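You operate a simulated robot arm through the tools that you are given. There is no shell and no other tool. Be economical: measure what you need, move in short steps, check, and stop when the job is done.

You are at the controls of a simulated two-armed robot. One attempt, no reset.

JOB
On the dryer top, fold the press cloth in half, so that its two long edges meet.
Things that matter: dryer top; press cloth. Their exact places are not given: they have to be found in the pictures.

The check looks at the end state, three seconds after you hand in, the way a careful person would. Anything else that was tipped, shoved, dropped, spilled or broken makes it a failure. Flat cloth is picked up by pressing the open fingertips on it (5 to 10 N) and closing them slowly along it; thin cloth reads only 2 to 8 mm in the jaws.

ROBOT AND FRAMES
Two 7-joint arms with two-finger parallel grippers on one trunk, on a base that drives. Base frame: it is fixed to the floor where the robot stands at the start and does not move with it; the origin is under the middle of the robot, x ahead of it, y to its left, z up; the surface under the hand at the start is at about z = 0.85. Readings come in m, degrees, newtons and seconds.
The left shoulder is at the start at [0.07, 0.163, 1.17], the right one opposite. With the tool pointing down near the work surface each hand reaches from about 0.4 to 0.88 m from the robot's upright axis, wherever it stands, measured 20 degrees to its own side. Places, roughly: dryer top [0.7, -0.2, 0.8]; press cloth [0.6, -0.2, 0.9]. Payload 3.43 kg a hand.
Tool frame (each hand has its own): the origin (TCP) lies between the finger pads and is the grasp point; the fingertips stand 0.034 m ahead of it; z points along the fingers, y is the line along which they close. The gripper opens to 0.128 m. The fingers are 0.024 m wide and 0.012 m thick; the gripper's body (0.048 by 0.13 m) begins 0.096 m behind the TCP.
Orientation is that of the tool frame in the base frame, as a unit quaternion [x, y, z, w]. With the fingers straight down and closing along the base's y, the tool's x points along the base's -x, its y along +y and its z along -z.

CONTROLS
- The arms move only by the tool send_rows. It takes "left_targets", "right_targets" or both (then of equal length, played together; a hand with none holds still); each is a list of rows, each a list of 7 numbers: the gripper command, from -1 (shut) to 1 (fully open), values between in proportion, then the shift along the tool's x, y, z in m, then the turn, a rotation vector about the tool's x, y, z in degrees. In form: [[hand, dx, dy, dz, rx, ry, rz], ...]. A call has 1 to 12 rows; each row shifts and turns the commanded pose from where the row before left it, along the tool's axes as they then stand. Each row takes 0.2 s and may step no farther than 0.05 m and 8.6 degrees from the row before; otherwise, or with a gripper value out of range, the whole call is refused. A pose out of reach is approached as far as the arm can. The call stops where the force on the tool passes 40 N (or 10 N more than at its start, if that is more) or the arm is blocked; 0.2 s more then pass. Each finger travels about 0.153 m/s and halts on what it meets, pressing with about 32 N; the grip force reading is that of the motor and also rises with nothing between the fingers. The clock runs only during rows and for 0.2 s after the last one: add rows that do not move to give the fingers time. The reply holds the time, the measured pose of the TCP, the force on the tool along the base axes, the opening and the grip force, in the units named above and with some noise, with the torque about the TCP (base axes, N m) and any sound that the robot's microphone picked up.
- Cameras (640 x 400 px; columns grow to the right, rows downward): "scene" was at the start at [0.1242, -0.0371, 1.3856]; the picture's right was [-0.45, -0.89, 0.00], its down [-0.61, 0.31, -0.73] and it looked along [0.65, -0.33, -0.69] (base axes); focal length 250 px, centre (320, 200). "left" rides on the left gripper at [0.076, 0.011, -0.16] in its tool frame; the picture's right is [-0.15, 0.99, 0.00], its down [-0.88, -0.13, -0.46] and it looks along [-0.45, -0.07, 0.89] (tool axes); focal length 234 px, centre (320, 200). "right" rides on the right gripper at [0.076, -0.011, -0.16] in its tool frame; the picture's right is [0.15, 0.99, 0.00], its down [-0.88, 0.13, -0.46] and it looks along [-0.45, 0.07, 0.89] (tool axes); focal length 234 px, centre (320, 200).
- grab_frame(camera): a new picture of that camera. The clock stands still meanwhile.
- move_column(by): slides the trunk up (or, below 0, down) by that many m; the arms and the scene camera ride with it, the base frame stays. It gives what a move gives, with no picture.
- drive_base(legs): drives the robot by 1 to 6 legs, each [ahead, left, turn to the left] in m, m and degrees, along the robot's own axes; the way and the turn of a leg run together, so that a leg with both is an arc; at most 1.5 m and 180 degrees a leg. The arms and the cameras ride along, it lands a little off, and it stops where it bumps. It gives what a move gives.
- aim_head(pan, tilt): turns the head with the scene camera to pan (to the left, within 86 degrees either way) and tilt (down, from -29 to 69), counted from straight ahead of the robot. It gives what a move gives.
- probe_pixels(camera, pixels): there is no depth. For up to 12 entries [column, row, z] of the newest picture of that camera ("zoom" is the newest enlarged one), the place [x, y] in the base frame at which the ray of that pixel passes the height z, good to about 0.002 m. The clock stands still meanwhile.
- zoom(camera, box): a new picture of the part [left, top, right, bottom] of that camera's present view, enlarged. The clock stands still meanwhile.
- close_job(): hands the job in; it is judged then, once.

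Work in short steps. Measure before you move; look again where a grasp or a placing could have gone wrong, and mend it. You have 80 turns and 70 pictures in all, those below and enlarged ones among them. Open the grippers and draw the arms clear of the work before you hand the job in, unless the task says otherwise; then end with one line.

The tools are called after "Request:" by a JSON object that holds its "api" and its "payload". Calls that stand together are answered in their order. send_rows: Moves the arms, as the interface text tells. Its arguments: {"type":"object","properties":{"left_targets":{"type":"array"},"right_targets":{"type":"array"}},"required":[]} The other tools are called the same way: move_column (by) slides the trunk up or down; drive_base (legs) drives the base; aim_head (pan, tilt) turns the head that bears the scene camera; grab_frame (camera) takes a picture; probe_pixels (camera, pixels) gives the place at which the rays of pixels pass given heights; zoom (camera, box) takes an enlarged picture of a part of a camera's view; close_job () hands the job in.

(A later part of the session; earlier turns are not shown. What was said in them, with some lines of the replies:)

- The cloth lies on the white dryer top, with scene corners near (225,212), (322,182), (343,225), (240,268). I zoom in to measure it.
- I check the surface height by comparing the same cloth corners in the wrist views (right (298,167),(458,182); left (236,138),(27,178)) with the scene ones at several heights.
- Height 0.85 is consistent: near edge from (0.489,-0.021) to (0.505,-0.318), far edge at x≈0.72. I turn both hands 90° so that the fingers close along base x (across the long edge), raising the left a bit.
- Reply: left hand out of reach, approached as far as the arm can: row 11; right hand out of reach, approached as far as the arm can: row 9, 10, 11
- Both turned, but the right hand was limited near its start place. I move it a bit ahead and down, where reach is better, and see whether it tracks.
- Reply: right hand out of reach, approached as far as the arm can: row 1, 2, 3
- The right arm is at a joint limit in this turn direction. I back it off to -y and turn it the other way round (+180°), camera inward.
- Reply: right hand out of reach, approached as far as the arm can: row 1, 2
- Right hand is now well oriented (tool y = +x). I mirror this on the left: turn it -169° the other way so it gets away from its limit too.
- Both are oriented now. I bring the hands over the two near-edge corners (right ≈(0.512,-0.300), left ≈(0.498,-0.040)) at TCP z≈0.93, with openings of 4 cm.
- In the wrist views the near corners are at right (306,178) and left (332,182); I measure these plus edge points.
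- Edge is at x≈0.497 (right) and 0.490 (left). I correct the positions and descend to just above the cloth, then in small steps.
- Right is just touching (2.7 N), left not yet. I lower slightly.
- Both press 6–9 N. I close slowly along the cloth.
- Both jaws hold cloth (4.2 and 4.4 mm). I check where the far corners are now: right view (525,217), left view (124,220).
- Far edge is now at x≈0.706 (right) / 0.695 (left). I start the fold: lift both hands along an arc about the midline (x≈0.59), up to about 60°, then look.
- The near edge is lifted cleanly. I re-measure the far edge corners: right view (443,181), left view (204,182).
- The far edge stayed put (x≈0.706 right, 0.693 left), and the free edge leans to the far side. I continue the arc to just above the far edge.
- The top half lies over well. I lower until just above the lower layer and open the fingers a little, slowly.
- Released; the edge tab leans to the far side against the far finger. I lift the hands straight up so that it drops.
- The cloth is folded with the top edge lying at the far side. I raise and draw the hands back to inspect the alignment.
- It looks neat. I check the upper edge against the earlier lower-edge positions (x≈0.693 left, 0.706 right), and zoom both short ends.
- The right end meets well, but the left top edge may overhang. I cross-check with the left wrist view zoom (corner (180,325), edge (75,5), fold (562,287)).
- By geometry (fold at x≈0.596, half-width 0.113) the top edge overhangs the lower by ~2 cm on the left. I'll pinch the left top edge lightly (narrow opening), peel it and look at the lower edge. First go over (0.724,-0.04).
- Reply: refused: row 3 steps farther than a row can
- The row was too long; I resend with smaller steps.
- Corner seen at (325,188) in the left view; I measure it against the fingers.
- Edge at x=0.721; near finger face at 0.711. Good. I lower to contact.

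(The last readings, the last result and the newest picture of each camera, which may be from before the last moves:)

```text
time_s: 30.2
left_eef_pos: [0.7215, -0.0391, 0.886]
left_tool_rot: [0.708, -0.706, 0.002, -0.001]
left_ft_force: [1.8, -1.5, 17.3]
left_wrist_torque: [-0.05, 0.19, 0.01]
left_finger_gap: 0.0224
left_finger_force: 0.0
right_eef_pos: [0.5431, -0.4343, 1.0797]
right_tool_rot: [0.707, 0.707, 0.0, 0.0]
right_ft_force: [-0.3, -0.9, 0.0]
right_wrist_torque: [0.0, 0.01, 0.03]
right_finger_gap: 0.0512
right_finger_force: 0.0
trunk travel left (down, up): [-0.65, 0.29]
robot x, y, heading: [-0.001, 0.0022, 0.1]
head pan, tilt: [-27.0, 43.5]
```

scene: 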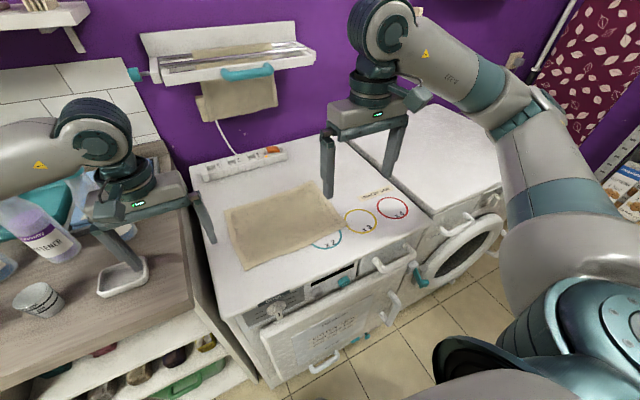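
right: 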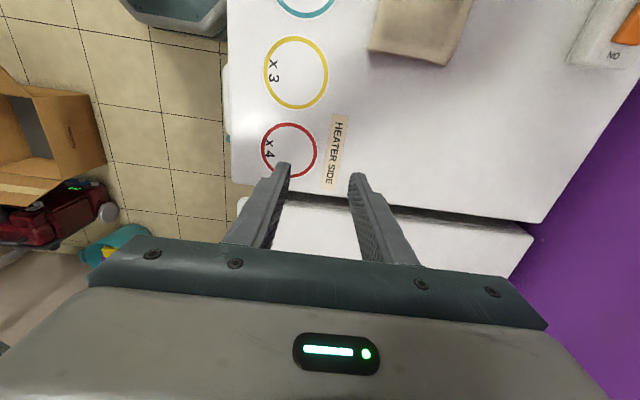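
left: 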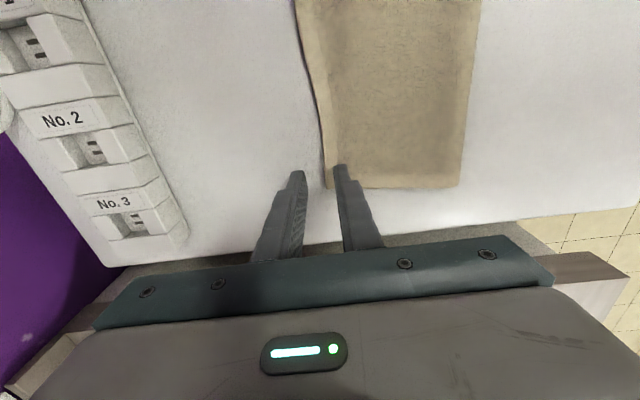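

17 N is a bit much; I ease up 1 mm, then close slowly.

Request:
{"api": "send_rows", "payload": {"left_targets": [[-0.63, 0, 0, -0.001, 0, 0, 0], [-0.7, 0, 0, 0, 0, 0, 0], [-0.76, 0, 0, 0, 0, 0, 0], [-0.82, 0, 0, 0, 0, 0, 0], [-0.88, 0, 0, 0, 0, 0, 0], [-0.94, 0, 0, 0, 0, 0, 0], [-1, 0, 0, 0, 0, 0, 0], [-1, 0, 0, 0, 0, 0, 0], [-1, 0, 0, 0, 0, 0, 0]]}}

Request:
{"api": "zoom", "payload": {"camera": "scene", "box": [210, 160, 350, 247]}}

```text
time_s: 32.2
left_eef_pos: [0.7226, -0.0377, 0.886]
left_tool_rot: [0.709, -0.706, 0.0, 0.0]
left_ft_force: [1.0, 1.1, 14.2]
left_wrist_torque: [0.03, 0.06, -0.01]
left_finger_gap: 0.0
left_finger_force: 32.1
right_eef_pos: [0.5414, -0.4338, 1.0804]
right_tool_rot: [0.708, 0.707, 0.001, 0.0]
right_ft_force: [0.5, -0.2, 0.5]
right_wrist_torque: [0.0, 0.04, 0.02]
right_finger_gap: 0.0512
right_finger_force: 0.1
trunk travel left (down, up): [-0.65, 0.29]
robot x, y, heading: [0.0015, 0.0025, 0.3]
head pan, tilt: [-27.0, 43.5]
```

```text
4.57 times, centred on (280, 204) of scene
```

zoom: 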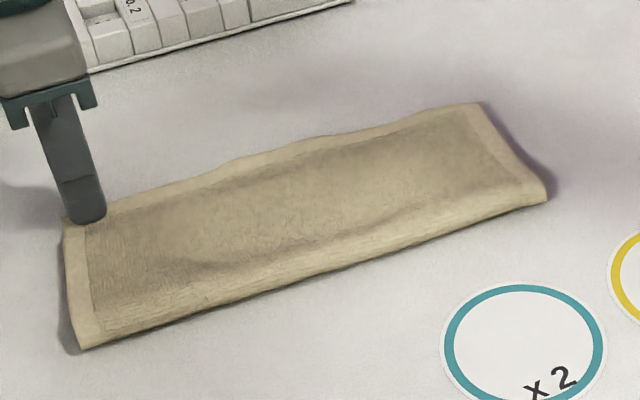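

The pinch missed (gap 0). I lift, reopen and look at the corner again.

Request:
{"api": "send_rows", "payload": {"left_targets": [[-1, 0, 0, -0.02, 0, 0, 0], [-0.4, 0, 0, 0, 0, 0, 0], [-0.4, 0, 0, 0, 0, 0, 0], [-0.4, 0, 0, 0, 0, 0, 0]]}}

Request:
{"api": "grab_frame", "payload": {"camera": "left"}}

Request:
{"api": "probe_pixels", "payload": {"camera": "zoom", "pixels": [[83, 350, 0.86], [546, 200, 0.86], [485, 103, 0.856], [64, 220, 0.856], [245, 157, 0.856]]}}

```text
time_s: 33.2
left_eef_pos: [0.7231, -0.0378, 0.9059]
left_tool_rot: [0.708, -0.706, -0.001, 0.0]
left_ft_force: [0.0, 0.2, -0.3]
left_wrist_torque: [0.04, 0.05, 0.01]
left_finger_gap: 0.0381
left_finger_force: 0.0
right_eef_pos: [0.5442, -0.4354, 1.0787]
right_tool_rot: [0.707, 0.707, 0.0, 0.001]
right_ft_force: [-0.2, 0.6, 0.6]
right_wrist_torque: [-0.01, 0.05, -0.02]
right_finger_gap: 0.0511
right_finger_force: 0.0
trunk travel left (down, up): [-0.65, 0.29]
robot x, y, heading: [0.0032, -0.0054, -0.1]
head pan, tilt: [-27.0, 43.5]
```

```text
38 pictures are left
```

left: 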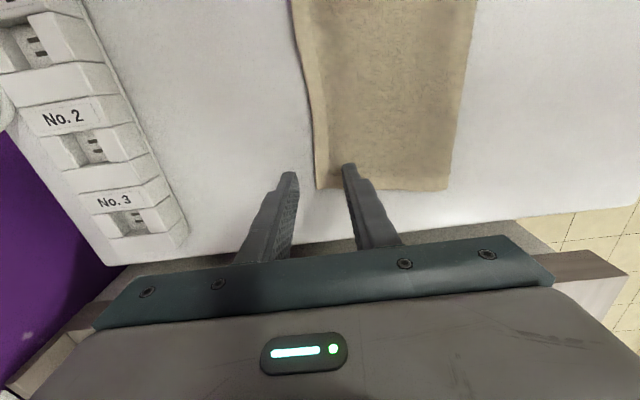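

```text
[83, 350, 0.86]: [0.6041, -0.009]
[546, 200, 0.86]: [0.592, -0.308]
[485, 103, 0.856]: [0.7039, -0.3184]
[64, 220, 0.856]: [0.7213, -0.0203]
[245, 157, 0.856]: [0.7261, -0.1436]
```

The left end shifted ~1 cm to the far side as a whole. I zoom on that corner to see the layers.

Request:
{"api": "zoom", "payload": {"camera": "left", "box": [270, 110, 470, 235]}}

Request:
{"api": "probe_pixels", "payload": {"camera": "left", "pixels": [[317, 190, 0.854], [448, 189, 0.86], [312, 130, 0.854], [295, 30, 0.854]]}}

```text
3.20 times, centred on (370, 172) of left
```

zoom: 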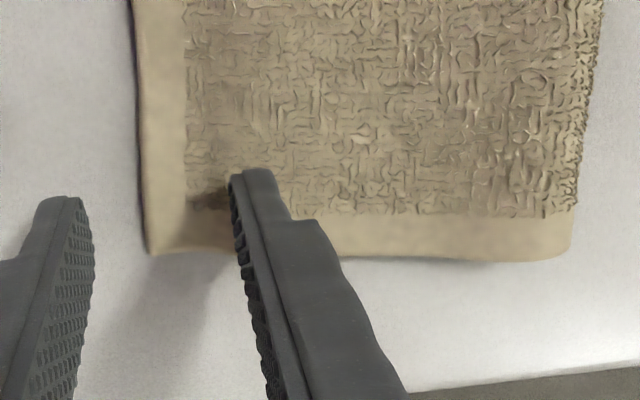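

```text
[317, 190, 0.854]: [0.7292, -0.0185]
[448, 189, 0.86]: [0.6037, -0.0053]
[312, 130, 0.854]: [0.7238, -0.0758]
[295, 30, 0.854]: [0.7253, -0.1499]
```

I retry in the way that worked before: opening 4 cm with the edge 7 mm beyond centre, and a lighter press.

Request:
{"api": "send_rows", "payload": {"left_targets": [[-0.375, 0, 0.002, 0.012, 0, 0, 0], [-0.375, 0, 0, 0.004, 0, 0, 0], [-0.375, 0, 0, 0.002, 0, 0, 0], [-0.375, 0, 0, 0, 0, 0, 0]]}}

```text
time_s: 34.2
left_eef_pos: [0.7213, -0.0394, 0.8889]
left_tool_rot: [0.707, -0.707, 0.0, 0.0]
left_ft_force: [-0.3, -0.3, 6.4]
left_wrist_torque: [0.02, 0.22, 0.02]
left_finger_gap: 0.0399
left_finger_force: 0.1
right_eef_pos: [0.5439, -0.434, 1.0797]
right_tool_rot: [0.707, 0.707, 0.0, 0.0]
right_ft_force: [0.6, -0.7, -0.5]
right_wrist_torque: [-0.03, -0.03, -0.02]
right_finger_gap: 0.0511
right_finger_force: 0.1
trunk travel left (down, up): [-0.65, 0.29]
robot x, y, heading: [-0.0043, -0.0021, -0.2]
head pan, tilt: [-27.0, 43.5]
```

Near finger rests on the cloth (6.4 N). One more millimetre, then close slowly.

Request:
{"api": "send_rows", "payload": {"left_targets": [[-0.375, 0, 0, 0.001, 0, 0, 0], [-0.45, 0, 0, 0, 0, 0, 0], [-0.52, 0, 0, 0, 0, 0, 0], [-0.59, 0, 0, 0, 0, 0, 0], [-0.66, 0, 0, 0, 0, 0, 0], [-0.73, 0, 0, 0, 0, 0, 0], [-0.8, 0, 0, 0, 0, 0, 0], [-0.87, 0, 0, 0, 0, 0, 0], [-0.94, 0, 0, 0, 0, 0, 0], [-1, 0, 0, 0, 0, 0, 0], [-1, 0, 0, 0, 0, 0, 0]]}}

Request:
{"api": "grab_frame", "payload": {"camera": "left"}}

Request:
{"api": "zoom", "payload": {"camera": "scene", "box": [210, 160, 350, 247]}}

```text
time_s: 36.6
left_eef_pos: [0.7198, -0.039, 0.8883]
left_tool_rot: [0.708, -0.706, 0.001, 0.0]
left_ft_force: [-3.3, -1.0, 16.3]
left_wrist_torque: [-0.02, 0.29, -0.01]
left_finger_gap: 0.0025
left_finger_force: 32.5
right_eef_pos: [0.5425, -0.4344, 1.0813]
right_tool_rot: [0.707, 0.707, 0.0, 0.001]
right_ft_force: [0.0, 0.0, -0.6]
right_wrist_torque: [0.01, -0.02, -0.02]
right_finger_gap: 0.0512
right_finger_force: 0.1
trunk travel left (down, up): [-0.65, 0.29]
robot x, y, heading: [0.0036, -0.0032, -0.2]
head pan, tilt: [-27.0, 43.5]
```

```text
36 pictures are left
```

left: 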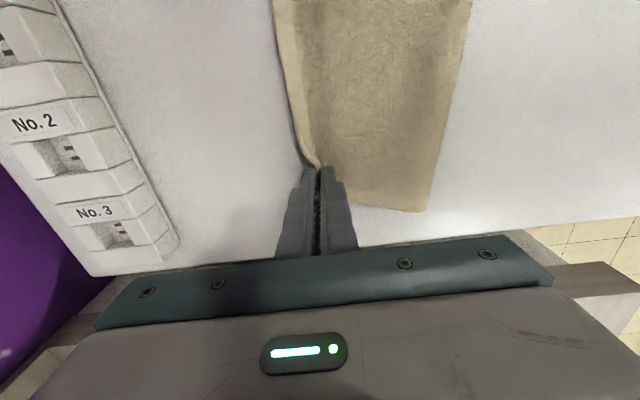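

```text
4.57 times, centred on (280, 204) of scene
```

zoom: 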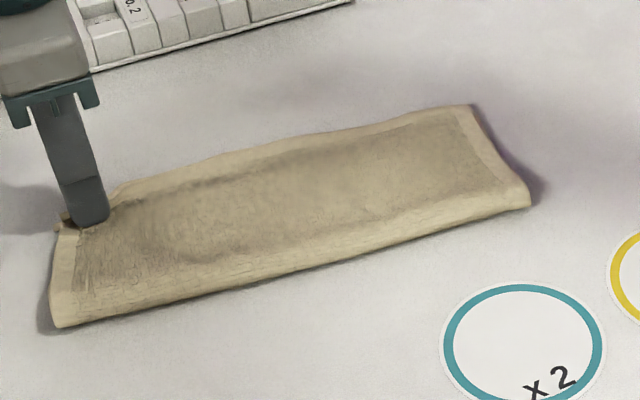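

Jaws hold 2.5 mm: likely just the top layer. I lift 4 cm with a small shift towards the robot and look underneath.

Request:
{"api": "send_rows", "payload": {"left_targets": [[-1, 0, 0.003, -0.012, 0, 0, 0], [-1, 0, 0.006, -0.015, 0, 0, 0], [-1, 0, 0.01, -0.015, 0, 0, 0], [-1, 0, 0.012, -0.012, 0, 0, 0], [-1, 0, 0, 0, 0, 0, 0]]}}

Request:
{"api": "grab_frame", "payload": {"camera": "left"}}

Request:
{"api": "zoom", "payload": {"camera": "scene", "box": [210, 160, 350, 247]}}

```text
time_s: 37.8
left_eef_pos: [0.6918, -0.0391, 0.9404]
left_tool_rot: [0.708, -0.707, 0.0, 0.001]
left_ft_force: [1.2, -0.3, 0.0]
left_wrist_torque: [-0.01, -0.03, 0.0]
left_finger_gap: 0.0027
left_finger_force: 31.6
right_eef_pos: [0.5439, -0.4349, 1.0793]
right_tool_rot: [0.707, 0.707, 0.001, 0.0]
right_ft_force: [-0.5, -0.3, -0.5]
right_wrist_torque: [-0.01, 0.01, -0.05]
right_finger_gap: 0.0514
right_finger_force: 0.1
trunk travel left (down, up): [-0.65, 0.29]
robot x, y, heading: [-0.0017, 0.0011, -0.1]
head pan, tilt: [-27.0, 43.5]
```

```text
34 pictures are left
```

left: 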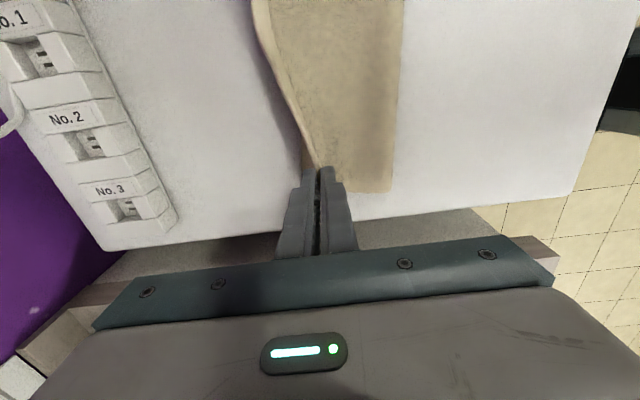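

```text
4.57 times, centred on (280, 204) of scene
```

zoom: 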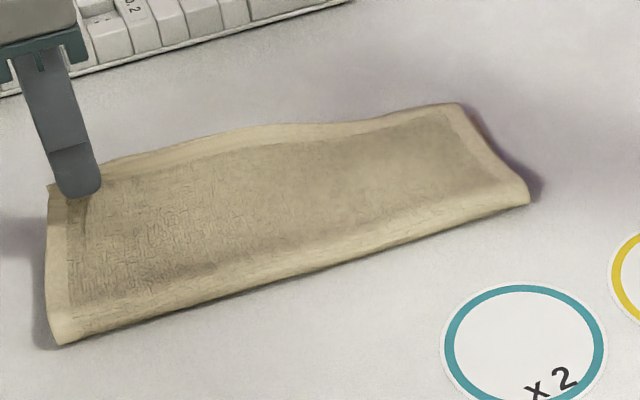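

The top layer is held. I open it up more (up 4 cm, 4 cm back) to see the lower far edge.

Request:
{"api": "send_rows", "payload": {"left_targets": [[-1, 0, 0.01, -0.012, 0, 0, 0], [-1, 0, 0.015, -0.012, 0, 0, 0], [-1, 0, 0.015, -0.008, 0, 0, 0], [-1, 0, 0.015, -0.004, 0, 0, 0], [-1, 0, 0, 0, 0, 0, 0]]}}

Request:
{"api": "grab_frame", "payload": {"camera": "left"}}

Request:
{"api": "zoom", "payload": {"camera": "scene", "box": [210, 160, 350, 247]}}

```text
time_s: 39.0
left_eef_pos: [0.6343, -0.0379, 0.975]
left_tool_rot: [0.707, -0.707, 0.0, 0.0]
left_ft_force: [-0.4, 1.8, -0.6]
left_wrist_torque: [-0.01, 0.01, -0.02]
left_finger_gap: 0.0026
left_finger_force: 32.1
right_eef_pos: [0.5448, -0.4355, 1.0788]
right_tool_rot: [0.707, 0.707, -0.001, 0.0]
right_ft_force: [0.6, -0.1, -0.7]
right_wrist_torque: [0.01, 0.0, -0.02]
right_finger_gap: 0.0511
right_finger_force: 0.1
trunk travel left (down, up): [-0.65, 0.29]
robot x, y, heading: [-0.0004, 0.0006, -0.0]
head pan, tilt: [-27.0, 43.5]
```

```text
32 pictures are left
```

left: 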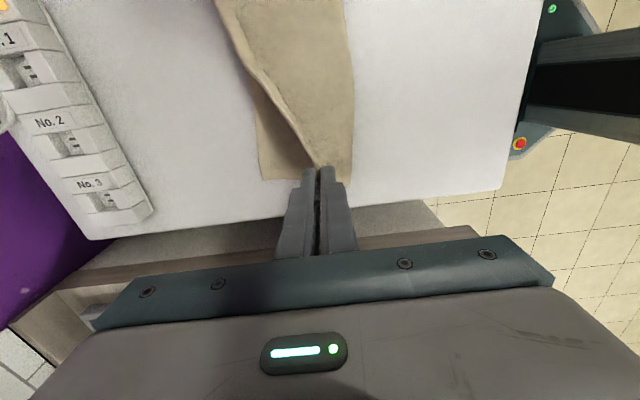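

```text
4.57 times, centred on (280, 204) of scene
```

zoom: 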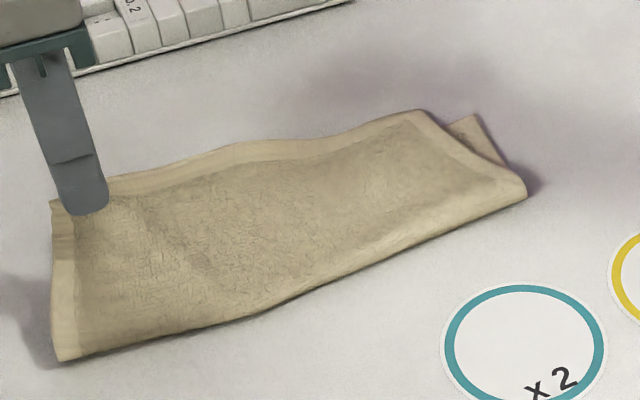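

Now the lower layer shows: left lower corner (262,180) in the left view, and at the right the lower corner near zoom (475,115), with the top right corner dragged to (425,112). I measure them.

Request:
{"api": "probe_pixels", "payload": {"camera": "left", "pixels": [[262, 180, 0.852], [258, 120, 0.852], [351, 184, 0.857]]}}

Request:
{"api": "probe_pixels", "payload": {"camera": "zoom", "pixels": [[475, 115, 0.852], [508, 165, 0.852], [424, 112, 0.858], [424, 112, 0.87], [526, 195, 0.86], [60, 360, 0.86]]}}

Request:
{"api": "grab_frame", "payload": {"camera": "right"}}

```text
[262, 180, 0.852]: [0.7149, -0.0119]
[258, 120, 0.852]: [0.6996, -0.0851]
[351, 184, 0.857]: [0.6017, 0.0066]
```

```text
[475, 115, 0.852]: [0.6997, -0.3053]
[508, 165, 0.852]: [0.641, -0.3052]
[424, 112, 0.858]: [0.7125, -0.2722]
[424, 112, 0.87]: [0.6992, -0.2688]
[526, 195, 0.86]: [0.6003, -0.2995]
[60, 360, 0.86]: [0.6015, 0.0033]
```

```text
30 pictures are left
```

right: 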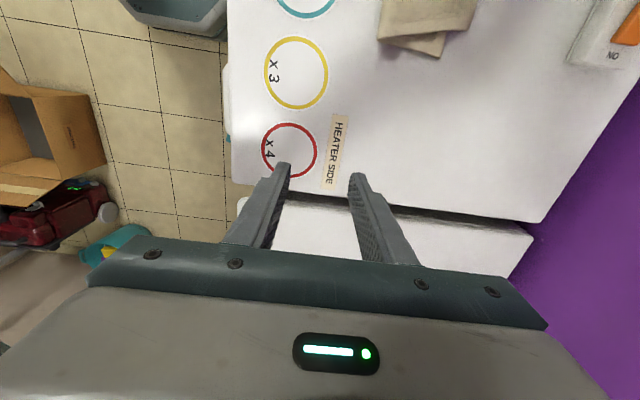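

Lower far corners: left (0.715,-0.012), right (0.700,-0.306). I lay the held left edge back so it ends at x≈0.715, and keep hold; then I'll reset the right top corner with the right hand.

Request:
{"api": "send_rows", "payload": {"left_targets": [[-1, -0.002, -0.02, 0.008, 0, 0, 0], [-1, -0.002, -0.02, 0.015, 0, 0, 0], [-1, -0.002, -0.015, 0.02, 0, 0, 0], [-1, 0, -0.01, 0.02, 0, 0, 0], [-1, 0, -0.004, 0.017, 0, 0, 0], [-1, 0, 0, 0, 0, 0, 0]]}}

Request:
{"api": "grab_frame", "payload": {"camera": "left"}}

Request:
{"api": "zoom", "payload": {"camera": "scene", "box": [210, 160, 350, 247]}}

```text
time_s: 40.4
left_eef_pos: [0.7022, -0.0332, 0.8963]
left_tool_rot: [0.708, -0.707, 0.001, 0.0]
left_ft_force: [0.0, 0.3, 0.1]
left_wrist_torque: [0.0, -0.01, 0.0]
left_finger_gap: 0.0026
left_finger_force: 32.2
right_eef_pos: [0.5435, -0.4344, 1.0788]
right_tool_rot: [0.707, 0.707, 0.0, 0.0]
right_ft_force: [1.0, -1.0, 0.1]
right_wrist_torque: [-0.02, 0.01, -0.01]
right_finger_gap: 0.0512
right_finger_force: 0.1
trunk travel left (down, up): [-0.65, 0.29]
robot x, y, heading: [0.0011, -0.0021, -0.2]
head pan, tilt: [-27.0, 43.5]
```

```text
29 pictures are left
```

left: 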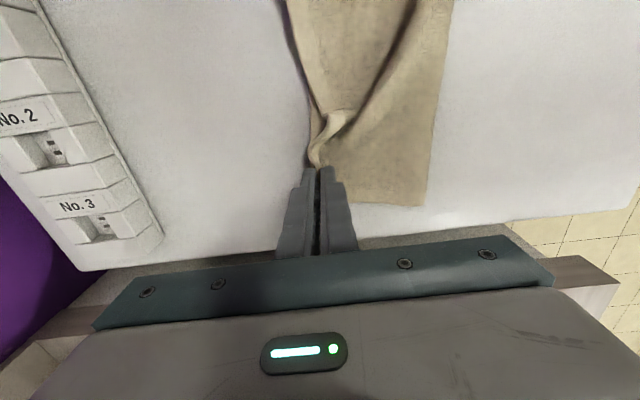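

```text
4.57 times, centred on (280, 204) of scene
```

zoom: 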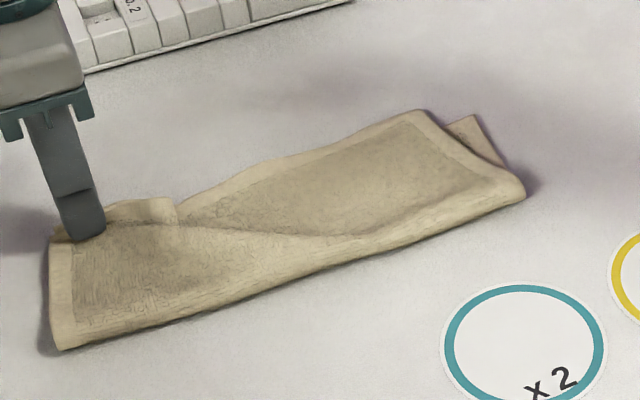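

The top layer is slack because its right corner was dragged left. I bring the right hand over the top right corner (~(0.705,-0.262)) for a look.

Request:
{"api": "send_rows", "payload": {"right_targets": [[-0.375, 0.03, 0.035, 0, 0, 0, 0], [-0.375, 0.035, 0.032, 0, 0, 0, 0], [-0.375, 0.035, 0.032, 0, 0, 0, 0], [-0.375, 0.035, 0.032, 0, 0, 0, 0], [-0.375, 0.037, 0.031, 0, 0, 0, 0], [-0.375, 0, 0, 0.045, 0, 0, 0], [-0.375, 0, 0, 0.045, 0, 0, 0], [-0.375, 0, 0, 0.045, 0, 0, 0], [-0.375, 0, 0, 0.025, 0, 0, 0], [-0.375, 0, 0, 0, 0, 0, 0]]}}

Request:
{"api": "grab_frame", "payload": {"camera": "right"}}

```text
time_s: 42.6
left_eef_pos: [0.7022, -0.0316, 0.8952]
left_tool_rot: [0.708, -0.707, 0.001, 0.0]
left_ft_force: [-0.7, 0.3, 0.6]
left_wrist_torque: [0.0, -0.01, -0.02]
left_finger_gap: 0.0027
left_finger_force: 31.8
right_eef_pos: [0.7043, -0.2582, 0.9214]
right_tool_rot: [0.707, 0.707, -0.001, 0.0]
right_ft_force: [-0.3, 1.1, -0.3]
right_wrist_torque: [0.01, 0.0, 0.02]
right_finger_gap: 0.0397
right_finger_force: 0.0
trunk travel left (down, up): [-0.65, 0.29]
robot x, y, heading: [0.0002, -0.0031, 0.1]
head pan, tilt: [-27.0, 43.5]
```

```text
27 pictures are left
```

right: 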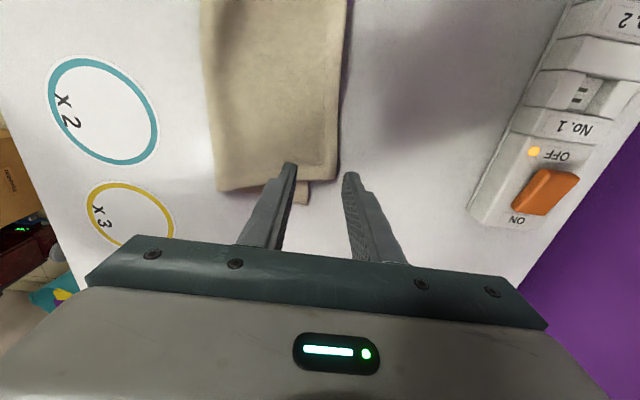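

Top corner at (337,180), edge at (342,120); lower corner at (307,202). I measure them.

Request:
{"api": "probe_pixels", "payload": {"camera": "right", "pixels": [[337, 180, 0.856], [341, 130, 0.856], [307, 202, 0.852], [219, 191, 0.86]]}}

```text
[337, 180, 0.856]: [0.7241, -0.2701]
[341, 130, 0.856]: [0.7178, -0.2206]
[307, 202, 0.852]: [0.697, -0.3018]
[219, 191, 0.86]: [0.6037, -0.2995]
```

Top edge at x≈0.722, lower at ≈0.697. I move 12 mm ahead and lower to contact.

Request:
{"api": "send_rows", "payload": {"right_targets": [[-0.375, 0.002, 0.012, 0.015, 0, 0, 0], [-0.375, 0, 0, 0.012, 0, 0, 0], [-0.375, 0, 0, 0.005, 0, 0, 0], [-0.375, 0, 0, 0.0015, 0, 0, 0], [-0.375, 0, 0, 0, 0, 0, 0]]}}

```text
time_s: 43.8
left_eef_pos: [0.7009, -0.0321, 0.8965]
left_tool_rot: [0.709, -0.706, 0.001, 0.001]
left_ft_force: [0.7, 0.1, 0.3]
left_wrist_torque: [-0.02, -0.02, -0.03]
left_finger_gap: 0.0028
left_finger_force: 32.1
right_eef_pos: [0.7147, -0.2575, 0.8885]
right_tool_rot: [0.707, 0.707, 0.002, 0.002]
right_ft_force: [2.3, 1.4, 18.2]
right_wrist_torque: [0.03, 0.43, -0.05]
right_finger_gap: 0.0393
right_finger_force: 0.1
trunk travel left (down, up): [-0.65, 0.29]
robot x, y, heading: [-0.002, -0.0029, -0.1]
head pan, tilt: [-27.0, 43.5]
```

18 N is high; I ease up 1.5 mm and then close slowly.

Request:
{"api": "send_rows", "payload": {"right_targets": [[-0.375, 0, 0, -0.0015, 0, 0, 0], [-0.45, 0, 0, 0, 0, 0, 0], [-0.52, 0, 0, 0, 0, 0, 0], [-0.59, 0, 0, 0, 0, 0, 0], [-0.66, 0, 0, 0, 0, 0, 0], [-0.73, 0, 0, 0, 0, 0, 0], [-0.8, 0, 0, 0, 0, 0, 0], [-0.87, 0, 0, 0, 0, 0, 0], [-0.94, 0, 0, 0, 0, 0, 0], [-1, 0, 0, 0, 0, 0, 0], [-1, 0, 0, 0, 0, 0, 0]]}}

Request:
{"api": "grab_frame", "payload": {"camera": "right"}}

```text
time_s: 46.2
left_eef_pos: [0.701, -0.0329, 0.8956]
left_tool_rot: [0.708, -0.707, 0.001, -0.001]
left_ft_force: [-1.0, 0.6, 0.7]
left_wrist_torque: [0.02, 0.0, 0.03]
left_finger_gap: 0.0029
left_finger_force: 32.1
right_eef_pos: [0.7145, -0.2591, 0.8887]
right_tool_rot: [0.707, 0.707, 0.0, 0.0]
right_ft_force: [-1.9, 0.9, 11.5]
right_wrist_torque: [0.0, 0.2, -0.02]
right_finger_gap: 0.0037
right_finger_force: 31.9
trunk travel left (down, up): [-0.65, 0.29]
robot x, y, heading: [0.0011, -0.0007, 0.1]
head pan, tilt: [-27.0, 43.5]
```

```text
26 pictures are left
```

right: 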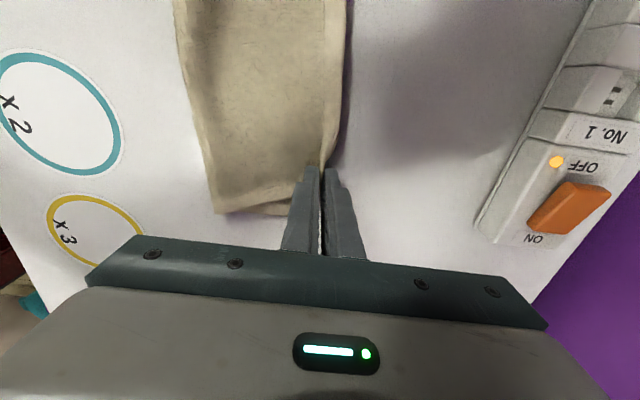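

Right jaw holds cloth (3.7 mm). I lift both hands together 5 cm, slightly back, and spread the right by 3 cm to remove the slack, then look.

Request:
{"api": "send_rows", "payload": {"left_targets": [[-1, 0, 0.003, -0.012, 0, 0, 0], [-1, 0, 0.006, -0.012, 0, 0, 0], [-1, 0, 0.01, -0.012, 0, 0, 0], [-1, 0, 0.012, -0.012, 0, 0, 0], [-1, 0, 0.015, -0.01, 0, 0, 0], [-1, 0, 0.01, -0.01, 0, 0, 0], [-1, 0, 0, 0, 0, 0, 0]], "right_targets": [[-1, -0.002, -0.006, -0.014, 0, 0, 0], [-1, -0.006, -0.009, -0.013, 0, 0, 0], [-1, -0.008, -0.012, -0.013, 0, 0, 0], [-1, -0.008, -0.014, -0.013, 0, 0, 0], [-1, -0.006, -0.016, -0.011, 0, 0, 0], [-1, -0.002, -0.012, -0.011, 0, 0, 0], [-1, 0, 0, 0, 0, 0, 0]]}}

Request:
{"api": "grab_frame", "payload": {"camera": "right"}}

Request:
{"api": "grab_frame", "payload": {"camera": "left"}}

Request:
{"api": "zoom", "payload": {"camera": "scene", "box": [200, 150, 360, 250]}}

```text
time_s: 47.8
left_eef_pos: [0.6487, -0.0323, 0.9645]
left_tool_rot: [0.709, -0.706, 0.0, 0.001]
left_ft_force: [0.2, -0.1, -0.1]
left_wrist_torque: [-0.01, -0.01, -0.02]
left_finger_gap: 0.0023
left_finger_force: 31.6
right_eef_pos: [0.6487, -0.2901, 0.9605]
right_tool_rot: [0.707, 0.707, 0.0, 0.0]
right_ft_force: [-0.1, 1.3, 0.4]
right_wrist_torque: [0.04, 0.03, 0.03]
right_finger_gap: 0.0036
right_finger_force: 32.1
trunk travel left (down, up): [-0.65, 0.29]
robot x, y, heading: [-0.0018, -0.0006, 0.4]
head pan, tilt: [-27.0, 43.5]
```

```text
25 pictures are left
```

right: 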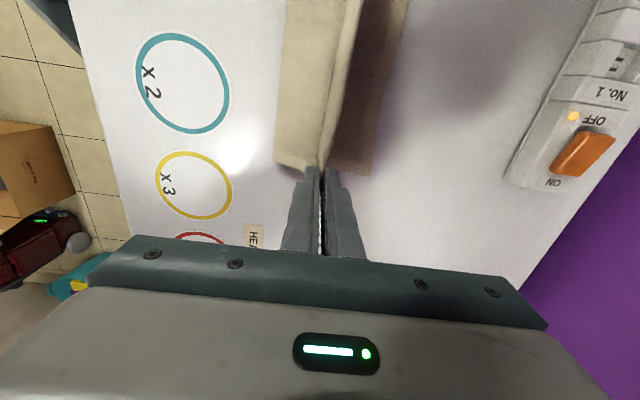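

```text
24 pictures are left
```

left: 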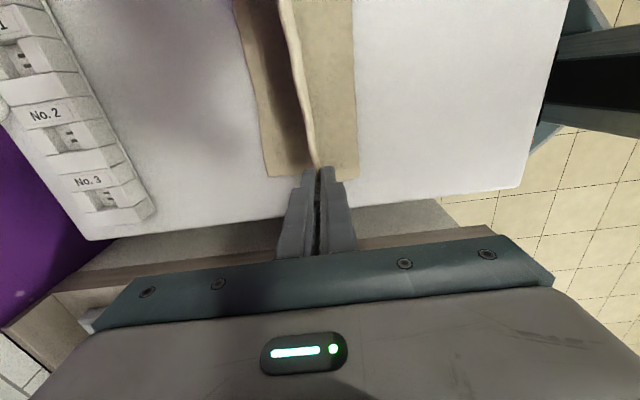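

```text
4.00 times, centred on (280, 200) of scene
```

zoom: 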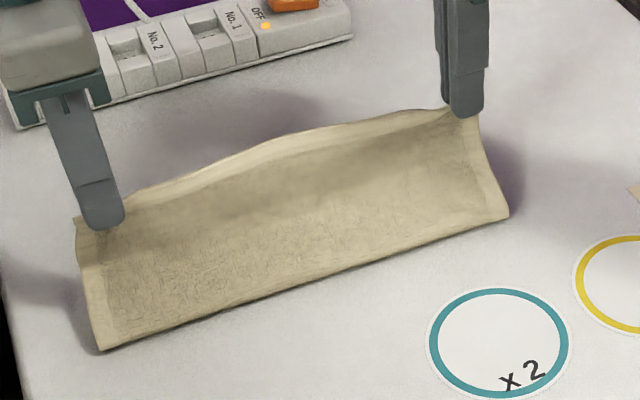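

Excellent, clean again. I measure the lower far edge: right view (370,177),(392,80); left view (269,178),(244,60).

Request:
{"api": "probe_pixels", "payload": {"camera": "right", "pixels": [[370, 177, 0.852], [390, 90, 0.852], [406, 10, 0.852], [277, 160, 0.858], [282, 60, 0.858]]}}

Request:
{"api": "probe_pixels", "payload": {"camera": "left", "pixels": [[269, 178, 0.852], [251, 90, 0.852], [235, 10, 0.852], [358, 177, 0.858], [357, 60, 0.858]]}}

Request:
{"api": "zoom", "payload": {"camera": "left", "box": [260, 130, 380, 205]}}

Request:
{"api": "zoom", "payload": {"camera": "right", "box": [260, 130, 380, 205]}}

```text
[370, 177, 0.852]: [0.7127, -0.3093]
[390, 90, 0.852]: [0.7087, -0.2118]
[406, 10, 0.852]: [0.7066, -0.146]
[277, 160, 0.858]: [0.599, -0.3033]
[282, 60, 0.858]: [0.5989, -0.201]
```

```text
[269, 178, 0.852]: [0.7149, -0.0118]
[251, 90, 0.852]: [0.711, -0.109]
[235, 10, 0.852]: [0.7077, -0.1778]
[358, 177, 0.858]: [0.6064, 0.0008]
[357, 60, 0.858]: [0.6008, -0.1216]
```

```text
5.33 times, centred on (320, 168) of left
```

zoom: 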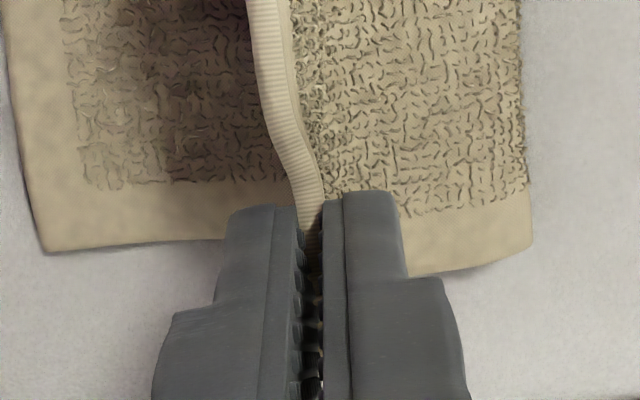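

```text
5.33 times, centred on (320, 168) of right
```

zoom: 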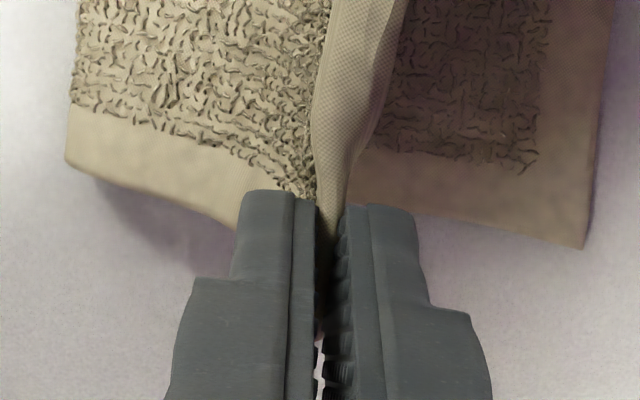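

The lower far edge is at x≈0.713 (mid 0.708) and the fold at 0.600: exactly half. I lay both top corners down so the edge reaches x≈0.713 (TCP ≈0.688), then check before release.

Request:
{"api": "send_rows", "payload": {"left_targets": [[-1, 0, -0.012, 0.008, 0, 0, 0], [-1, 0, -0.011, 0.014, 0, 0, 0], [-1, 0, -0.009, 0.018, 0, 0, 0], [-1, 0, -0.007, 0.018, 0, 0, 0], [-1, 0, 0, 0.01, 0, 0, 0], [-1, 0, 0, 0, 0, 0, 0]], "right_targets": [[-1, 0, 0.012, 0.006, 0, 0, 0], [-1, 0, 0.011, 0.013, 0, 0, 0], [-1, -0.001, 0.009, 0.018, 0, 0, 0], [-1, -0.001, 0.007, 0.018, 0, 0, 0], [-1, 0, 0, 0.009, 0, 0, 0], [-1, 0, 0, 0, 0, 0, 0]]}}

Request:
{"api": "zoom", "payload": {"camera": "scene", "box": [200, 150, 360, 250]}}

Request:
{"api": "grab_frame", "payload": {"camera": "right"}}

Request:
{"api": "grab_frame", "payload": {"camera": "left"}}

```text
time_s: 49.2
left_eef_pos: [0.6866, -0.0319, 0.8968]
left_tool_rot: [0.708, -0.706, 0.001, 0.0]
left_ft_force: [0.1, -2.2, 1.5]
left_wrist_torque: [-0.06, -0.04, 0.01]
left_finger_gap: 0.0026
left_finger_force: 32.6
right_eef_pos: [0.6889, -0.2929, 0.8958]
right_tool_rot: [0.707, 0.707, 0.001, 0.0]
right_ft_force: [-0.1, 1.3, -0.1]
right_wrist_torque: [0.03, -0.02, 0.0]
right_finger_gap: 0.0035
right_finger_force: 32.3
trunk travel left (down, up): [-0.65, 0.29]
robot x, y, heading: [0.0006, -0.0005, 0.3]
head pan, tilt: [-27.0, 43.5]
```

```text
4.00 times, centred on (280, 200) of scene
```

zoom: 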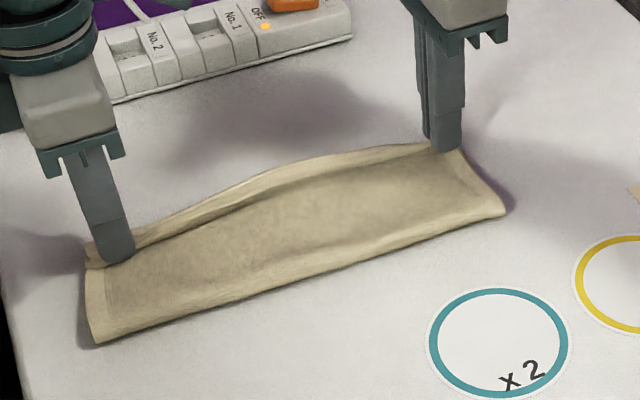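

```text
19 pictures are left
```

right: 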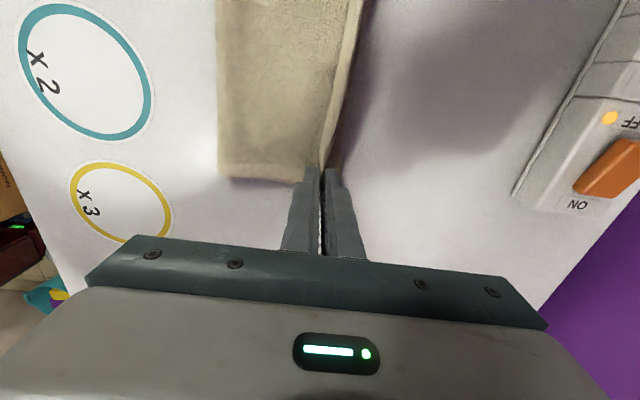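

```text
18 pictures are left
```

left: 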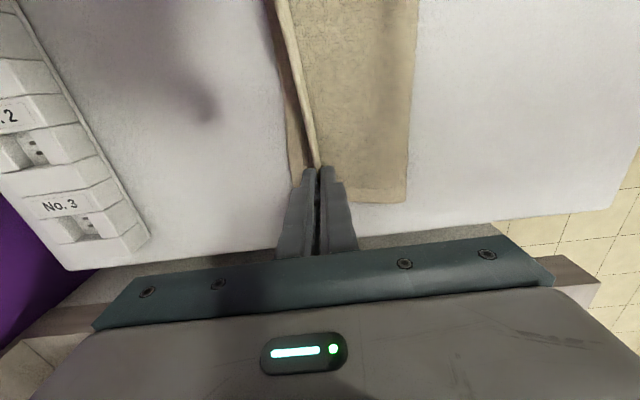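

I check that the fold line and lower edge are still in place.

Request:
{"api": "probe_pixels", "payload": {"camera": "left", "pixels": [[405, 202, 0.857], [415, 40, 0.857], [290, 165, 0.852], [286, 110, 0.852]]}}

Request:
{"api": "probe_pixels", "payload": {"camera": "right", "pixels": [[219, 178, 0.857], [217, 60, 0.857], [340, 168, 0.852]]}}

```text
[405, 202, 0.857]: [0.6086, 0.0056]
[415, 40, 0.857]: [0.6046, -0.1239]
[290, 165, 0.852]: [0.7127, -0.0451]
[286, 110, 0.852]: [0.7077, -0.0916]
```

```text
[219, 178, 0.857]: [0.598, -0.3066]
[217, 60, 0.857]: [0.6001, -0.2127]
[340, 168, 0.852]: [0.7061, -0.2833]
```

Fold at 0.608 left / 0.599 right; good to within a cm. I draw the left hand back 5 mm, lower 2 mm, open slightly and lift straight up.

Request:
{"api": "send_rows", "payload": {"left_targets": [[-1, 0, 0.005, 0.002, 0, 0, 0], [-1, 0, 0, 0, 0, 0, 0], [-0.9, 0, 0, 0, 0, 0, 0], [-0.8, 0, 0, 0, 0, 0, 0], [-0.7, 0, 0, 0, 0, 0, 0], [-0.7, 0, 0, 0, 0, 0, 0], [-0.7, 0, 0, -0.006, 0, 0, 0], [-0.7, 0, 0, -0.008, 0, 0, 0], [-0.7, 0, 0, -0.012, 0, 0, 0], [-0.7, 0, 0, -0.02, 0, 0, 0], [-0.7, 0, 0, -0.03, 0, 0, 0], [-0.7, 0, 0, 0, 0, 0, 0]], "right_targets": [[-1, 0, 0, 0.002, 0, 0, 0], [-1, 0, 0, 0, 0, 0, 0], [-0.9, 0, 0, 0, 0, 0, 0], [-0.8, 0, 0, 0, 0, 0, 0], [-0.7, 0, 0, 0, 0, 0, 0], [-0.7, 0, 0, 0, 0, 0, 0], [-0.7, 0, 0, -0.006, 0, 0, 0], [-0.7, 0, 0, -0.008, 0, 0, 0], [-0.7, 0, 0, -0.012, 0, 0, 0], [-0.7, 0, 0, -0.02, 0, 0, 0], [-0.7, 0, 0, -0.03, 0, 0, 0], [-0.7, 0, 0, 0, 0, 0, 0]]}}

Request:
{"api": "zoom", "payload": {"camera": "scene", "box": [200, 150, 360, 250]}}

Request:
{"api": "grab_frame", "payload": {"camera": "right"}}

Request:
{"api": "grab_frame", "payload": {"camera": "left"}}

```text
time_s: 51.8
left_eef_pos: [0.6832, -0.0349, 0.9681]
left_tool_rot: [0.708, -0.707, -0.001, 0.001]
left_ft_force: [-0.6, -0.9, 0.0]
left_wrist_torque: [-0.01, 0.04, 0.02]
left_finger_gap: 0.0192
left_finger_force: 0.0
right_eef_pos: [0.6878, -0.2926, 0.9705]
right_tool_rot: [0.707, 0.707, 0.0, -0.001]
right_ft_force: [0.1, 0.2, 0.2]
right_wrist_torque: [0.0, 0.03, 0.03]
right_finger_gap: 0.0191
right_finger_force: 0.0
trunk travel left (down, up): [-0.65, 0.29]
robot x, y, heading: [-0.0024, -0.0035, 0.2]
head pan, tilt: [-27.0, 43.5]
```

```text
4.00 times, centred on (280, 200) of scene
```

zoom: 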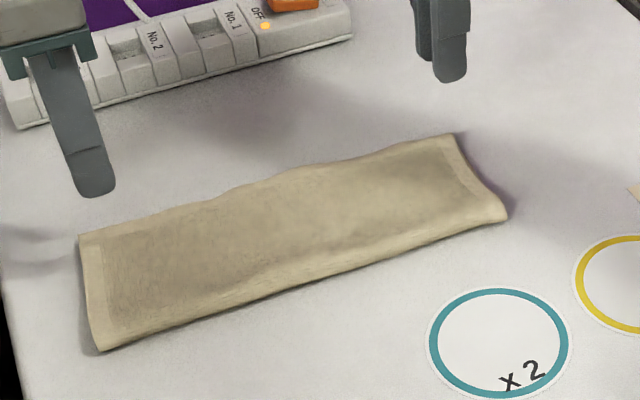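

```text
16 pictures are left
```

right: 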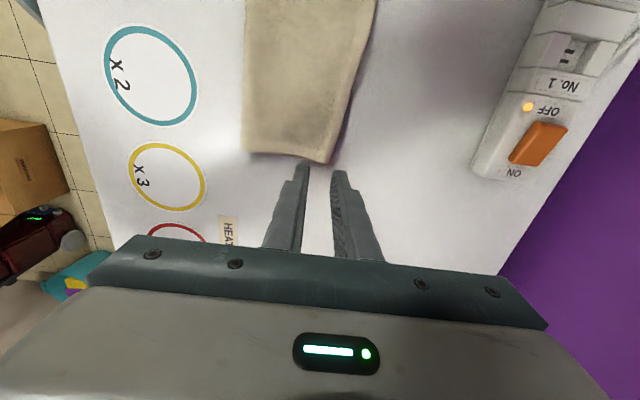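

```text
15 pictures are left
```

left: 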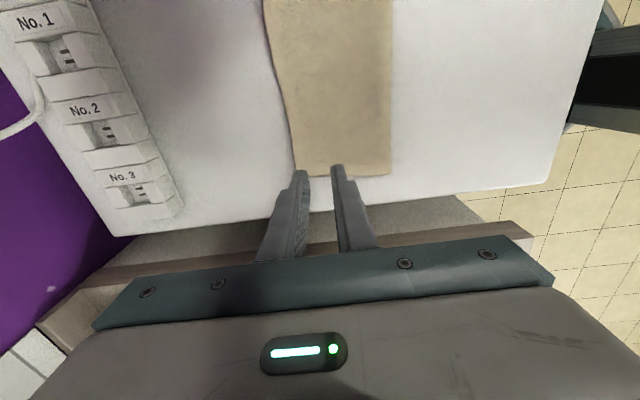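

The layers lie flat again; I measure the resulting edge and fold.

Request:
{"api": "probe_pixels", "payload": {"camera": "left", "pixels": [[296, 175, 0.856], [278, 70, 0.856], [266, 10, 0.856], [390, 175, 0.858], [391, 60, 0.858]]}}

Request:
{"api": "probe_pixels", "payload": {"camera": "right", "pixels": [[329, 162, 0.856], [355, 80, 0.856], [373, 10, 0.856], [242, 153, 0.858], [245, 60, 0.858]]}}

Request:
{"api": "zoom", "payload": {"camera": "left", "box": [250, 60, 410, 160]}}

```text
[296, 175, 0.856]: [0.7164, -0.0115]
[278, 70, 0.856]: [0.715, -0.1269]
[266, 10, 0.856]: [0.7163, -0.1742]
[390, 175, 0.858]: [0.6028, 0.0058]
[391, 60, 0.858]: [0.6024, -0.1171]
```

```text
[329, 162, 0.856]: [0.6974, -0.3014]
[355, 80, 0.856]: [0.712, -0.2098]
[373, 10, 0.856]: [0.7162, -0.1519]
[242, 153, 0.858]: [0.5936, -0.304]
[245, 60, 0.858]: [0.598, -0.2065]
```

```text
4.00 times, centred on (330, 110) of left
```

zoom: 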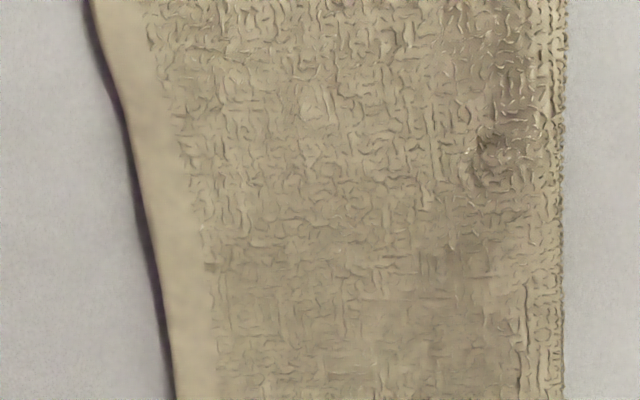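

Left end: edge 0.716 vs lower 0.715; middle +8 mm. Right end: 0.697; I zoom to see whether the lower layer sticks out there.

Request:
{"api": "zoom", "payload": {"camera": "right", "box": [230, 80, 390, 180]}}

Request:
{"api": "zoom", "payload": {"camera": "scene", "box": [280, 170, 344, 210]}}

```text
4.00 times, centred on (310, 130) of right
```

zoom: 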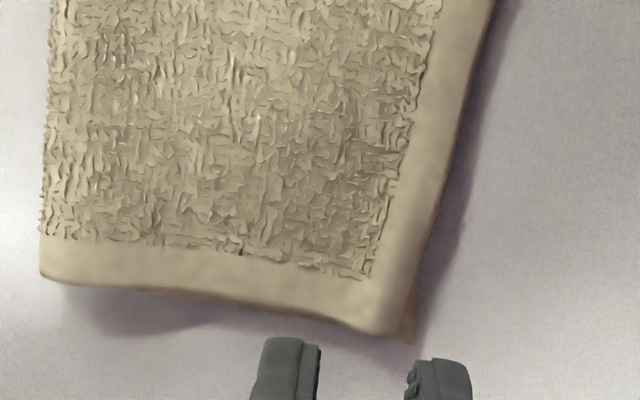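

```text
10.00 times, centred on (312, 190) of scene
```

zoom: 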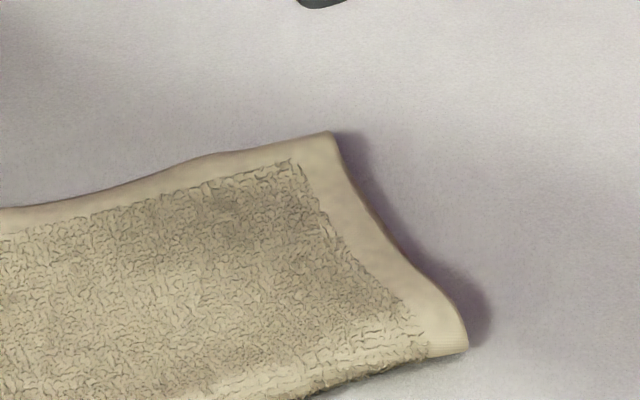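

The right lower corner peeks out only ~4 mm: the edges meet within a cm everywhere. I open the grippers and draw the arms clear.

Request:
{"api": "send_rows", "payload": {"left_targets": [[0, 0, 0, -0.04, 0, 0, 0], [0.3, -0.02, 0.02, -0.03, 0, 0, 0], [0.6, -0.03, 0.03, -0.02, 0, 0, 0], [1, -0.03, 0.03, -0.02, 0, 0, 0], [1, -0.03, 0.03, -0.02, 0, 0, 0], [1, -0.02, 0.03, 0, 0, 0, 0], [1, 0, 0, 0, 0, 0, 0]], "right_targets": [[0, 0, 0, -0.04, 0, 0, 0], [0.3, -0.02, -0.02, -0.03, 0, 0, 0], [0.6, -0.03, -0.03, -0.02, 0, 0, 0], [1, -0.03, -0.03, -0.02, 0, 0, 0], [1, -0.03, -0.03, -0.02, 0, 0, 0], [1, -0.02, -0.03, 0, 0, 0, 0], [1, 0, 0, 0, 0, 0, 0]]}}

Request:
{"api": "grab_frame", "payload": {"camera": "scene"}}

```text
time_s: 53.4
left_eef_pos: [0.5405, 0.098, 1.0961]
left_tool_rot: [0.708, -0.706, -0.002, 0.001]
left_ft_force: [0.2, 0.7, -0.4]
left_wrist_torque: [0.01, 0.0, -0.01]
left_finger_gap: 0.1281
left_finger_force: 0.1
right_eef_pos: [0.548, -0.4235, 1.1004]
right_tool_rot: [0.707, 0.707, -0.001, 0.0]
right_ft_force: [0.3, -0.5, 0.7]
right_wrist_torque: [-0.02, -0.02, 0.03]
right_finger_gap: 0.128
right_finger_force: 0.1
trunk travel left (down, up): [-0.65, 0.29]
robot x, y, heading: [0.0019, -0.0006, -0.1]
head pan, tilt: [-27.0, 43.5]
```

```text
11 pictures are left
```

scene: 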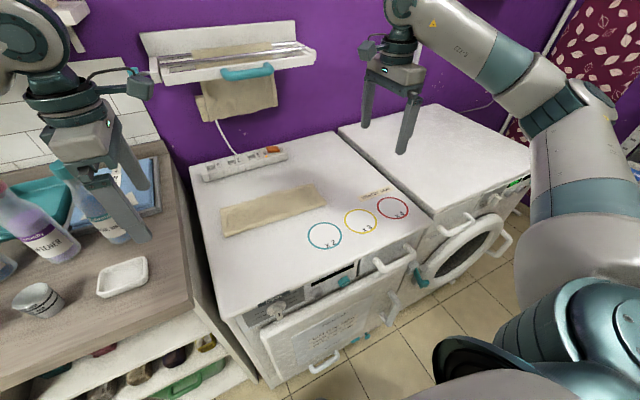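

The cloth lies folded at (220–326, 185–236), everything else is undisturbed and the arms are clear; I hand in.

Request:
{"api": "close_job", "payload": {}}

```text
The job is handed in.
```

The press cloth is folded in half on the dryer top. Its two long edges meet within about 1 cm along their whole length. I dragged the cloth slightly while realigning the top layer. Nothing else was disturbed, and the grippers are open with the arms drawn clear.
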